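You operate a simulated robot arm through the tools that you are given. There is no shell and no other tool. Be economical: measure what you need, move in short steps, check, and stop when the job is done.

Carry out the task below with a simulated robot arm. There is one attempt and no reset: what you move stays moved.

TASK
Slide the pink begonia along the plywood board until it stands next to the black saucer.
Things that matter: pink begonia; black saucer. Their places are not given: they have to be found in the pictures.

It is judged by the outcome, as a careful person would: the job done as asked, and still so three seconds after it is handed in. It fails if anything else is knocked over, pushed out of place, dropped, spilled or broken.

THE ROBOT
A 7-joint arm with a two-finger parallel gripper, fixed in place. Base frame: the origin is at the foot of the arm, x ahead of it, y to its left, z up; the work surface is at about z = 0. Lengths are in m, angles in degrees, forces in N, time in s.
With the tool pointing down near the work surface it reaches from about 0.22 to 0.58 m from the base axis. Its first joint turns from -66.0 to 66.0 degrees. Payload 2.5 kg.
Tool frame: the origin (TCP) lies between the finger pads and is the grasp point; the fingertips stand 0.023 m ahead of it; z points along the fingers, y is the line along which they close. The gripper opens to 0.094 m. The fingers are 0.038 m wide and 0.01 m thick; the gripper's body (0.054 by 0.096 m) begins 0.039 m behind the TCP.
Orientation is told as [roll, pitch, yaw] about the base's x, y, z axes, in that order, counted from this pose: with the fingers straight down and closing along the base's y, the tool's x points along the base's -x, its y along +y and its z along -z.

THE INTERFACE
- The arm moves only by the tool move_arm. Its argument "moves" is a list of rows, each an object (a shift or turn left out is 0, a gripper value left out holds the last) with "offset": the shift along the base's x, y, z in m, a list of three; "rotation": the turn, a rotation vector about the base's x, y, z in degrees, a list of three; "hand": the closure, from 0 (fully open) to 1 (shut). In form: [{"offset": [x, y, z], "rotation": [wx, wy, wz], "hand": hand}, ...]. A call has 1 to 20 rows; each row is the pose to reach, as a shift and turn from the pose commanded when the call began. A row lasts 0.2 s, in which the tool goes at most 0.05 m and 8.6 degrees; a call with a longer step from one row to the next is refused whole, and so is a gripper value outside its range. A pose out of reach is approached as far as the arm can. The call stops where the force on the tool passes 40 N (or 10 N more than at its start, if that is more) or the arm is blocked; 0.2 s more then pass. The fingers move at their own pace (about 0.108 m/s each) and stop on an object; they squeeze with about 38 N. The grip force told is the motor's: it shows also when the fingers shut on nothing. Time passes only in rows, and 0.2 s behind the last, so rows that repeat a pose let the fingers close. It gives the time, the measured TCP pose, the force on the tool (base axes), the opening and the grip force at its end, in the units of the frame above (readings bear some noise).
- Cameras (640 x 400 px; columns grow to the right, rows downward): "scene" is fixed at [0.1058, -0.4017, 0.5387]; the picture's right is [0.91, -0.42, 0.00], its down [-0.26, -0.56, -0.78] and it looks along [0.33, 0.71, -0.62] (base axes); focal length 329 px, centre (320, 200). "wrist" rides on the gripper at [-0.039, 0, -0.044] in the tool frame; the picture's right is [0.00, -1.00, 0.00], its down [0.97, 0.00, -0.24] and it looks along [0.24, 0.00, 0.97] (tool axes); focal length 218 px, centre (320, 200).
- get_image(camera): a new picture of that camera. No time passes.
- point_at(camera, pixels): for up to 12 pixels [column, row] of the newest picture of that camera ("zoom" is the newest enlarged one), the place [x, y, z] in the base frame of the surface seen there, good to about 0.003 m. No time passes.
- inspect(camera, box): a new picture of the part [left, top, right, bottom] of that camera's present view, enlarged. No time passes.
- sign_off(): hands the job in; it is judged then, once.

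Work in short steps. Measure before you move; look again where a grasp or a placing could have gone wrong, and mend it. You have 60 turns and 14 pictures in all, the two below and enlarged ones among them. Open the gripper and draw the arm clear of the work before you hand the job in, unless the task says otherwise; then end with one line.

The tools are called by a JSON object that holds its "fn" and its "kwargs". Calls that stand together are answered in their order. move_arm: Moves the arm, as the interface text tells. Its arguments: {"type":"object","properties":{"moves":{"type":"array"}},"required":["moves"]} The other tools are called the same way: get_image (camera) takes a picture; point_at (camera, pixels) gives the place of the surface under pixels of a picture; inspect (camera, box) takes an enlarged picture of a part of a camera's view; sign_off () hands the job in.

At the start:

```text
time_s: 0.0
position: [0.4538, 0.0564, 0.2074]
ee_rot: [0.0, -0.1, 0.0]
wrist_force: [-0.8, 1.1, -0.1]
gripper_width: 0.0937
grip_force: 0.1
```

scene: 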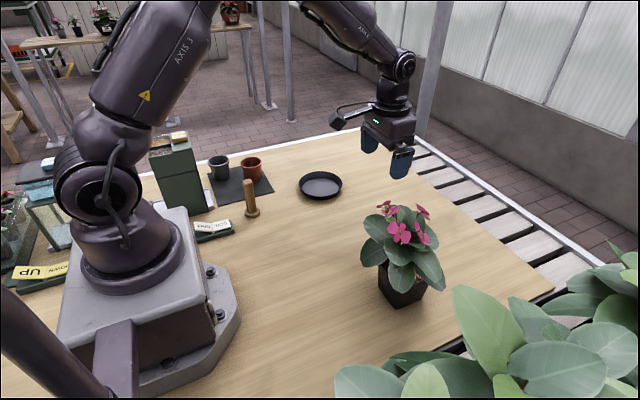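
wrist: 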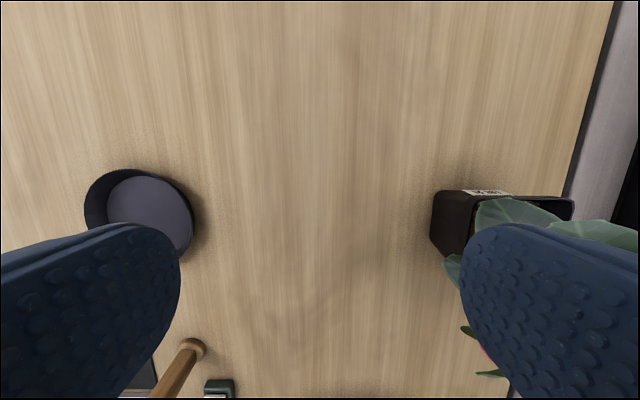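

The scene shows the begonia pot at about (400,285) and the saucer at (320,185). I measure points on both.

{"fn": "point_at", "kwargs": {"camera": "scene", "pixels": [[320, 187], [300, 185], [342, 185], [320, 199], [320, 172], [393, 307], [379, 285], [421, 298], [395, 292], [400, 235], [250, 214], [400, 278]]}}

{"fn": "point_at", "kwargs": {"camera": "wrist", "pixels": [[150, 215], [86, 200], [192, 225], [432, 192], [432, 240], [450, 256], [510, 193], [570, 205], [540, 210], [480, 191], [130, 170], [440, 215]]}}

{"fn": "inspect", "kwargs": {"camera": "scene", "box": [340, 190, 470, 320]}}

```text
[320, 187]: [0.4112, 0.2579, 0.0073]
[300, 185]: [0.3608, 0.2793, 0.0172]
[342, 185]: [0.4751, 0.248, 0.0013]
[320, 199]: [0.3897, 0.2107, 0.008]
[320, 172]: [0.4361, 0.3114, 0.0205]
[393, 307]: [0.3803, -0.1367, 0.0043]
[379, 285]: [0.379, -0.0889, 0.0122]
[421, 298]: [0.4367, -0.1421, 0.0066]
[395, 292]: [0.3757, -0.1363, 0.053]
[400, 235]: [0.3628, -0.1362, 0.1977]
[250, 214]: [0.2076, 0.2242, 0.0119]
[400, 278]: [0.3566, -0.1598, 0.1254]
```

```text
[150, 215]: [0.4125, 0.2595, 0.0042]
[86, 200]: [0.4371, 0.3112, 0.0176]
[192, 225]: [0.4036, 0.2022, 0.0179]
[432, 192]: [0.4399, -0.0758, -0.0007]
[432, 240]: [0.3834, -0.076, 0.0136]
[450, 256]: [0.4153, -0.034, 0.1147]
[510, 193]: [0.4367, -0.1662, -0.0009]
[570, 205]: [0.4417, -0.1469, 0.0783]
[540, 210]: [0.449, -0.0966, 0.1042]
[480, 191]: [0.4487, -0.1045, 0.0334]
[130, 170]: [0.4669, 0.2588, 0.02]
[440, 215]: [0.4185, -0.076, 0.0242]
```

```text
3.08 times, centred on (405, 255) of scene
```

zoom: 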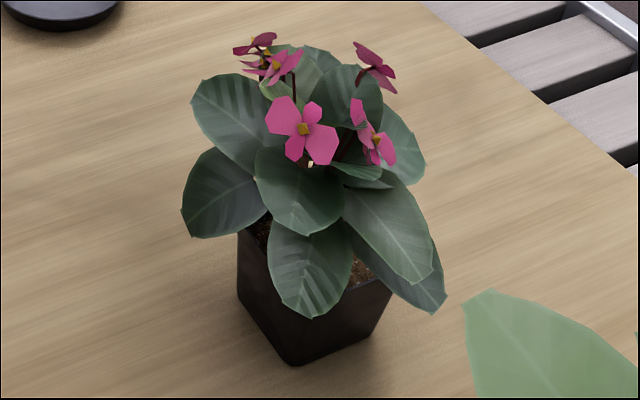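

The pot stands square to the axes, x about 0.38–0.44 and y about -0.14 to -0.076. The saucer is centred near (0.412, 0.258) with radius about 0.056, so a low push straight along +y should work. First I measure how far the leaves overhang, what else is on the right, and the protrusion on the gripper.

{"fn": "point_at", "kwargs": {"camera": "zoom", "pixels": [[443, 308], [310, 312], [430, 270], [340, 345], [340, 300], [380, 300], [185, 233], [295, 355], [250, 250], [388, 290], [300, 230], [420, 180]]}}

{"fn": "point_at", "kwargs": {"camera": "scene", "pixels": [[338, 118], [360, 106], [550, 350], [460, 310], [370, 365], [340, 385], [412, 385], [590, 290], [405, 120], [550, 290], [480, 340]]}}

```text
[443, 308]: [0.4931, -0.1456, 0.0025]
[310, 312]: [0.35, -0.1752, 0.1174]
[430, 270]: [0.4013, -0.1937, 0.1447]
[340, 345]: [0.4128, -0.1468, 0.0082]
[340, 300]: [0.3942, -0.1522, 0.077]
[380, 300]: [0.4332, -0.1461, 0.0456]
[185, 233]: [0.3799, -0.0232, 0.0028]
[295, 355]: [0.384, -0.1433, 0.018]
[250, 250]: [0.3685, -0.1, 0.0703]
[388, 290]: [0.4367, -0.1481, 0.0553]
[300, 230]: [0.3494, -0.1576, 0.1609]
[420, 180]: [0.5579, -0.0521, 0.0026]
```

```text
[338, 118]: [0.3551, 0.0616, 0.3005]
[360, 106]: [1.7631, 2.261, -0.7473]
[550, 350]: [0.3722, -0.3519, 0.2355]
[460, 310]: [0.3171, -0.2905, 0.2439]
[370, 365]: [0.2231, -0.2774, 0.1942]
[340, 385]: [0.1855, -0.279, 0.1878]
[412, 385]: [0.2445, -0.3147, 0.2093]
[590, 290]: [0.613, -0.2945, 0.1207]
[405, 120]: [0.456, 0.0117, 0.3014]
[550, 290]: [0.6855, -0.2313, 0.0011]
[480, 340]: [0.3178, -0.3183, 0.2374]
```

The neighbouring plant's leaves (x 0.19–0.37, y about -0.28 to -0.35, z about 0.2–0.24) crowd the -y side. Before choosing a pushing posture I need a closer look at the hand's shape, including the thing at (338,118), and at that plant.

{"fn": "inspect", "kwargs": {"camera": "scene", "box": [300, 40, 460, 190]}}

{"fn": "point_at", "kwargs": {"camera": "scene", "pixels": [[460, 295], [520, 305], [410, 355], [440, 358], [540, 310], [630, 250], [570, 275], [590, 310], [620, 380], [455, 360], [440, 320]]}}

```text
2.67 times, centred on (380, 115) of scene
```

zoom: 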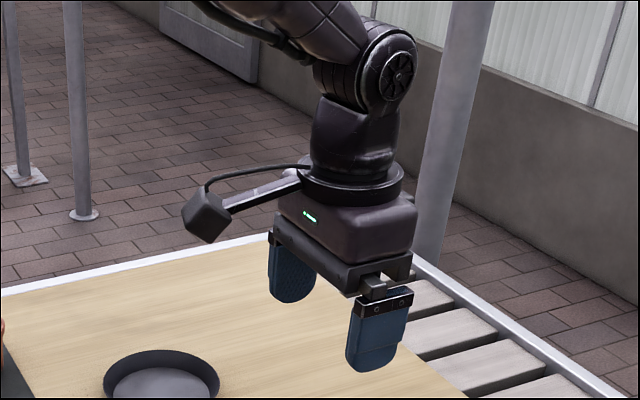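

```text
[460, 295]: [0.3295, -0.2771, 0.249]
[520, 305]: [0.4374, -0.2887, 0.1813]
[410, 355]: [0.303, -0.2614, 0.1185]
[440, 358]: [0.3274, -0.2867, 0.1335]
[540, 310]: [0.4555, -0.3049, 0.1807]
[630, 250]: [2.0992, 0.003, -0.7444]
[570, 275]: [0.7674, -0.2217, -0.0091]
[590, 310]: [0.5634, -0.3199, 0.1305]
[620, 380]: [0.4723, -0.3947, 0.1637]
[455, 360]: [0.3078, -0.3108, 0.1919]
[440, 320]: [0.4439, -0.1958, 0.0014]
```

The plan is to drag rather than push, because the +y side is free. The hand will come in from +y, tilted about 55° under the leaves, with the fingers on the pot's x faces and the side bracket facing up. I start with the yaw in open space.

{"fn": "move_arm", "kwargs": {"moves": [{"offset": [-0.004, 0.004, 0], "rotation": [0, 0, 8.2], "hand": 0}, {"offset": [-0.008, 0.008, 0], "rotation": [0, 0, 16.4]}, {"offset": [-0.012, 0.012, 0], "rotation": [0, 0, 24.6]}, {"offset": [-0.016, 0.016, 0], "rotation": [0, 0, 32.8]}, {"offset": [-0.02, 0.02, 0], "rotation": [0, 0, 41]}, {"offset": [-0.024, 0.024, 0], "rotation": [0, 0, 49.2]}, {"offset": [-0.028, 0.028, 0], "rotation": [0, 0, 57.4]}, {"offset": [-0.032, 0.032, 0], "rotation": [0, 0, 65.6]}, {"offset": [-0.036, 0.036, 0], "rotation": [0, 0, 73.8]}, {"offset": [-0.04, 0.04, 0], "rotation": [0, 0, 82]}, {"offset": [-0.043, 0.044, 0], "rotation": [0, 0, 90]}]}}

```text
time_s: 2.4
position: [0.4103, 0.1002, 0.2091]
ee_rot: [0.0, 0.1, 90.3]
wrist_force: [-0.2, -0.1, 0.4]
gripper_width: 0.0938
grip_force: 0.0
```

Yaw reached 90°. Next I tilt -55° about base x in place.

{"fn": "move_arm", "kwargs": {"moves": [{"rotation": [-8, 0, 0]}, {"rotation": [-16, 0, 0]}, {"rotation": [-24, 0, 0]}, {"rotation": [-32, 0, 0]}, {"rotation": [-40, 0, 0]}, {"rotation": [-48, 0, 0]}, {"rotation": [-55, 0, 0]}, {"rotation": [-55, 0, 0]}]}}

{"fn": "get_image", "kwargs": {"camera": "wrist"}}

{"fn": "get_image", "kwargs": {"camera": "scene"}}

```text
time_s: 4.2
position: [0.4117, 0.1005, 0.2071]
ee_rot: [0.1, 55.1, 89.9]
wrist_force: [0.6, -0.3, 0.6]
gripper_width: 0.0937
grip_force: 0.0
```

```text
9 pictures are left
```

wrist: 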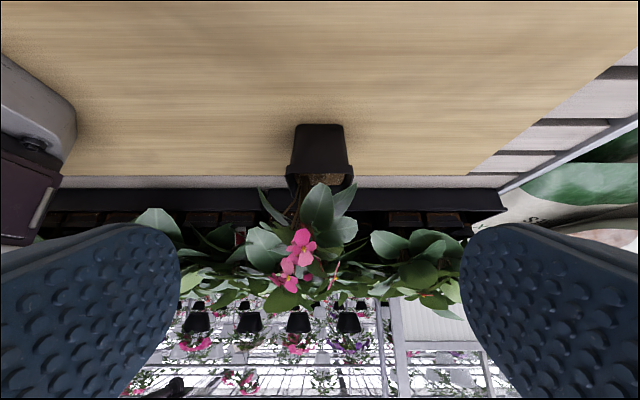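

```text
8 pictures are left
```

scene: 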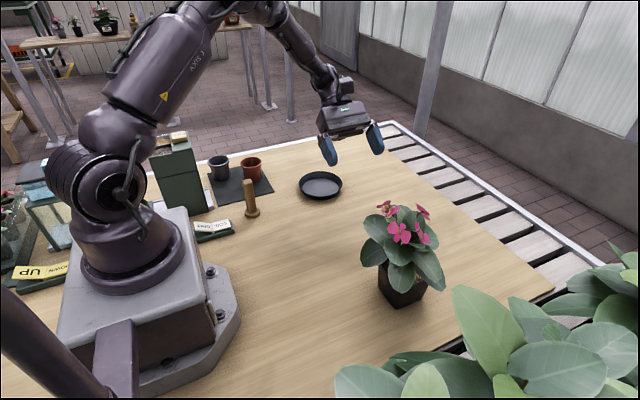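

The posture works. In the upside-down wrist view the pot is centred at column ~320, so x is aligned. I measure its +y face, rim and lowest leaves.

{"fn": "point_at", "kwargs": {"camera": "wrist", "pixels": [[320, 130], [302, 128], [341, 128], [320, 160], [293, 160], [347, 160], [289, 168], [352, 168], [270, 205], [318, 190], [345, 200], [265, 240]]}}

```text
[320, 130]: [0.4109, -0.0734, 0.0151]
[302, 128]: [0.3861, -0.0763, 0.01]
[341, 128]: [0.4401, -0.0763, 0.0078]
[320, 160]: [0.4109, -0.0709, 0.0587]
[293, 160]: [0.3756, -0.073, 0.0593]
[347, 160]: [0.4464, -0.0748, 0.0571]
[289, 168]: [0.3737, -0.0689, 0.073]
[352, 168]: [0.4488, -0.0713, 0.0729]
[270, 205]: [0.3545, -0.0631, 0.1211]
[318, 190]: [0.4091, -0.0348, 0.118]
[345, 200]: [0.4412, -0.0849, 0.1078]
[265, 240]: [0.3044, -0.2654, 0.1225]
```

Pot centre is x = 0.411, width about 0.07 at finger height, and the lowest leaf is at z ≈ 0.115. I move to y ≈ 0.05 and lower to z ≈ 0.038.

{"fn": "move_arm", "kwargs": {"moves": [{"offset": [-0.0005, -0.025, -0.03]}, {"offset": [-0.0005, -0.05, -0.06]}, {"offset": [-0.0005, -0.05, -0.09]}, {"offset": [-0.0005, -0.05, -0.12]}, {"offset": [-0.0005, -0.05, -0.145]}, {"offset": [-0.0005, -0.05, -0.16]}, {"offset": [-0.0005, -0.05, -0.169]}, {"offset": [-0.0005, -0.05, -0.169]}]}}

{"fn": "get_image", "kwargs": {"camera": "scene"}}

```text
time_s: 6.0
position: [0.4107, 0.0501, 0.0393]
ee_rot: [0.0, 55.0, 89.9]
wrist_force: [0.3, 0.4, -0.5]
gripper_width: 0.0941
grip_force: 0.0
```

```text
7 pictures are left
```

scene: 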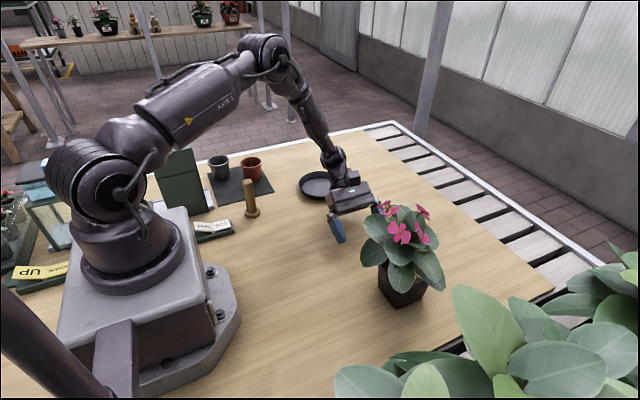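

The hand is low and clear of the saucer. I now advance -y slowly to straddle the pot.

{"fn": "move_arm", "kwargs": {"moves": [{"offset": [0, -0.02, -0.001]}, {"offset": [0, -0.04, -0.001]}, {"offset": [0, -0.06, -0.001]}, {"offset": [0, -0.075, -0.001]}, {"offset": [0, -0.09, -0.001]}, {"offset": [0, -0.1, -0.001]}, {"offset": [0, -0.11, -0.001]}, {"offset": [0, -0.118, -0.001]}, {"offset": [0, -0.125, -0.001]}, {"offset": [0, -0.125, -0.001]}]}}

{"fn": "get_image", "kwargs": {"camera": "wrist"}}

```text
time_s: 8.2
position: [0.4099, -0.0749, 0.0372]
ee_rot: [-0.1, 55.0, 89.9]
wrist_force: [-0.2, -0.7, 0.1]
gripper_width: 0.0942
grip_force: 0.1
```

```text
6 pictures are left
```

wrist: 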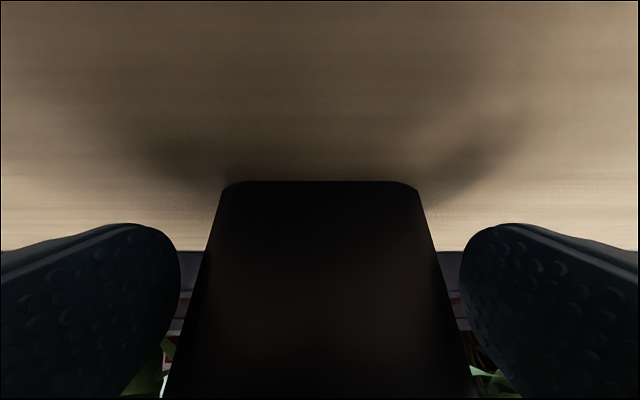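

The pot sits centred between the fingers and no force shows. I close the gripper.

{"fn": "move_arm", "kwargs": {"moves": [{"hand": 0.15}, {"hand": 0.25}, {"hand": 0.35}, {"hand": 0.4}, {"hand": 0.4}]}}

```text
time_s: 9.4
position: [0.4108, -0.0749, 0.0379]
ee_rot: [0.0, 55.0, 89.9]
wrist_force: [0.9, -0.2, -0.1]
gripper_width: 0.0799
grip_force: 37.7
```

The fingers gripped at 0.080 m on the pot's upper wall. I drag 6 cm at constant height and check.

{"fn": "move_arm", "kwargs": {"moves": [{"offset": [0, 0.005, 0]}, {"offset": [0, 0.015, 0]}, {"offset": [0, 0.025, 0]}, {"offset": [0, 0.035, 0]}, {"offset": [0, 0.045, 0]}, {"offset": [0, 0.055, 0]}, {"offset": [0, 0.06, 0]}]}}

{"fn": "get_image", "kwargs": {"camera": "scene"}}

```text
time_s: 11.0
position: [0.4093, -0.0148, 0.0366]
ee_rot: [0.0, 55.0, 90.0]
wrist_force: [-0.3, -1.0, 0.1]
gripper_width: 0.08
grip_force: 38.0
```

```text
5 pictures are left
```

scene: 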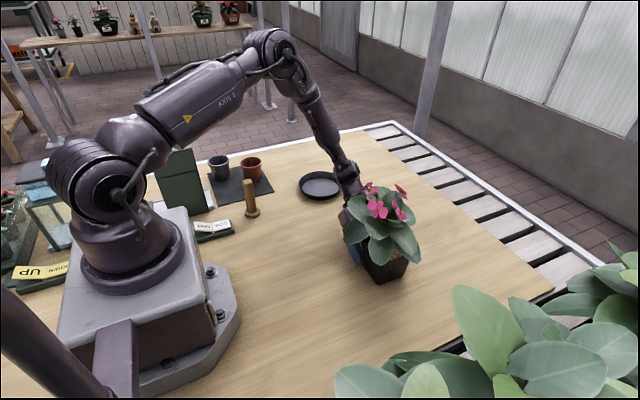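

The pot follows upright, flat on the board. I continue 0.13 m.

{"fn": "move_arm", "kwargs": {"moves": [{"offset": [0, 0.005, 0]}, {"offset": [0, 0.015, 0]}, {"offset": [0, 0.025, 0]}, {"offset": [0, 0.035, 0]}, {"offset": [0, 0.045, 0]}, {"offset": [0, 0.055, 0]}, {"offset": [0, 0.065, 0]}, {"offset": [0, 0.075, 0]}, {"offset": [0, 0.085, 0]}, {"offset": [0, 0.095, 0]}, {"offset": [0, 0.105, 0]}, {"offset": [0, 0.115, 0]}, {"offset": [0, 0.125, 0]}, {"offset": [0, 0.13, 0]}]}}

{"fn": "inspect", "kwargs": {"camera": "scene", "box": [240, 110, 440, 260]}}

```text
time_s: 14.0
position: [0.4102, 0.1152, 0.0385]
ee_rot: [0.0, 55.0, 90.0]
wrist_force: [-0.1, -1.4, 0.3]
gripper_width: 0.0797
grip_force: 38.3
```

```text
2.67 times, centred on (340, 185) of scene
```

zoom: 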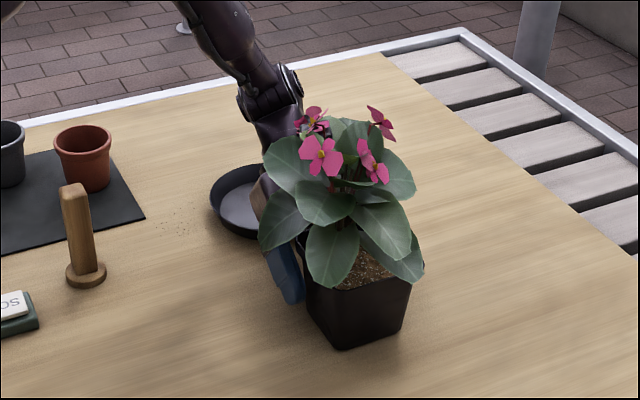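

I check that the pot tracked exactly and that the saucer hasn't moved.

{"fn": "point_at", "kwargs": {"camera": "zoom", "pixels": [[342, 340], [370, 335], [400, 320], [212, 195], [240, 215], [232, 232], [225, 180]]}}

```text
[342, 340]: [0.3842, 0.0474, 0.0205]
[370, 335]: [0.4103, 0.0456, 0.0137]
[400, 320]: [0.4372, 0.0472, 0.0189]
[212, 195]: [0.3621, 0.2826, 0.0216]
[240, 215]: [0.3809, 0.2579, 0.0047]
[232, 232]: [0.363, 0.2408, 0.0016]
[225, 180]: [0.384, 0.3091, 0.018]
```

The pot tracked exactly and the saucer is unmoved. Another 0.067 m leaves a gap of about 1.3 cm, with the hand passing about 1.8 cm above the saucer's rim, so I go slowly.

{"fn": "move_arm", "kwargs": {"moves": [{"offset": [0, 0.005, 0]}, {"offset": [0, 0.013, 0]}, {"offset": [0, 0.021, 0]}, {"offset": [0, 0.029, 0]}, {"offset": [0, 0.037, 0]}, {"offset": [0, 0.045, 0]}, {"offset": [0, 0.053, 0]}, {"offset": [0, 0.06, 0]}, {"offset": [0, 0.065, 0]}, {"offset": [0, 0.067, 0]}, {"offset": [0, 0.067, 0]}]}}

{"fn": "inspect", "kwargs": {"camera": "scene", "box": [240, 110, 440, 260]}}

```text
time_s: 16.4
position: [0.4112, 0.1821, 0.0384]
ee_rot: [-0.1, 55.0, 90.0]
wrist_force: [-0.9, -0.1, 1.0]
gripper_width: 0.0796
grip_force: 38.1
```

```text
2.67 times, centred on (340, 185) of scene
```

zoom: 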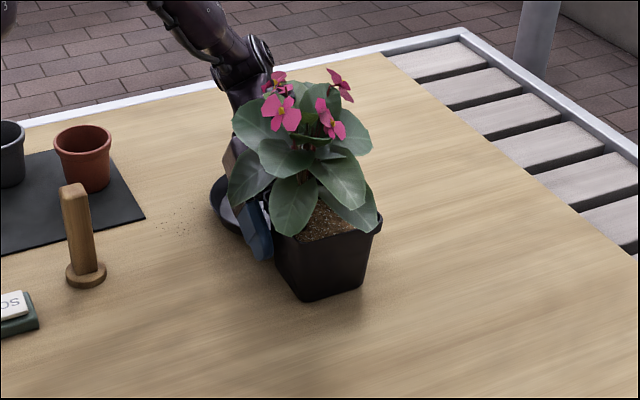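

The pot stands beside the saucer. I open the gripper and check.

{"fn": "move_arm", "kwargs": {"moves": [{"hand": 0.25}, {"hand": 0.1}, {"hand": 0.0}, {"hand": 0.0}]}}

```text
time_s: 17.4
position: [0.4106, 0.1813, 0.0387]
ee_rot: [0.0, 55.0, 90.0]
wrist_force: [-0.4, -0.2, 0.1]
gripper_width: 0.0938
grip_force: 0.0
```

The fingers are open. I withdraw back along the tool axis (+y and up).

{"fn": "move_arm", "kwargs": {"moves": [{"offset": [0, 0.008, 0.005]}, {"offset": [0, 0.02, 0.012]}, {"offset": [0, 0.035, 0.022]}, {"offset": [0, 0.05, 0.033]}, {"offset": [0, 0.065, 0.044]}, {"offset": [0, 0.08, 0.055]}, {"offset": [0, 0.095, 0.066]}, {"offset": [0, 0.11, 0.077]}, {"offset": [0, 0.12, 0.1]}, {"offset": [0, 0.125, 0.13]}, {"offset": [0, 0.125, 0.16]}, {"offset": [0, 0.125, 0.19]}, {"offset": [0, 0.125, 0.19]}]}}

{"fn": "get_image", "kwargs": {"camera": "scene"}}

```text
time_s: 20.2
position: [0.4041, 0.3001, 0.2262]
ee_rot: [0.0, 54.9, 90.0]
wrist_force: [0.4, -0.1, 0.1]
gripper_width: 0.0938
grip_force: 0.1
out of reach, approached as far as the arm can: row 8, 9, 10, 11, 12, 13
```

```text
2 pictures are left
```

scene: 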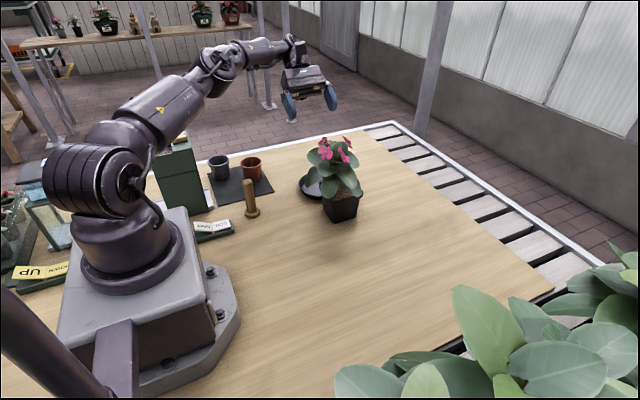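

The arm is clear. I check the gap between pot and saucer from the wrist side.

{"fn": "get_image", "kwargs": {"camera": "wrist"}}

```text
1 pictures are left
```

wrist: 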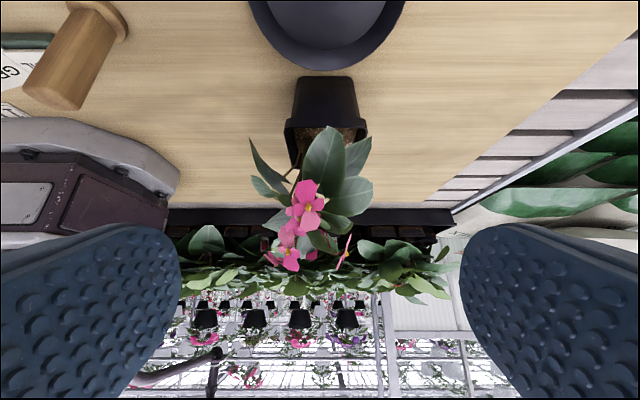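

The pot stands upright directly beside the saucer with a small gap, and nothing else has moved. I hand the job in.

{"fn": "sign_off", "kwargs": {}}

```text
The job is handed in.
```

I slid the pink begonia along the board, and it now stands upright next to the black saucer with a gap of about 1 to 2 cm; nothing else moved.
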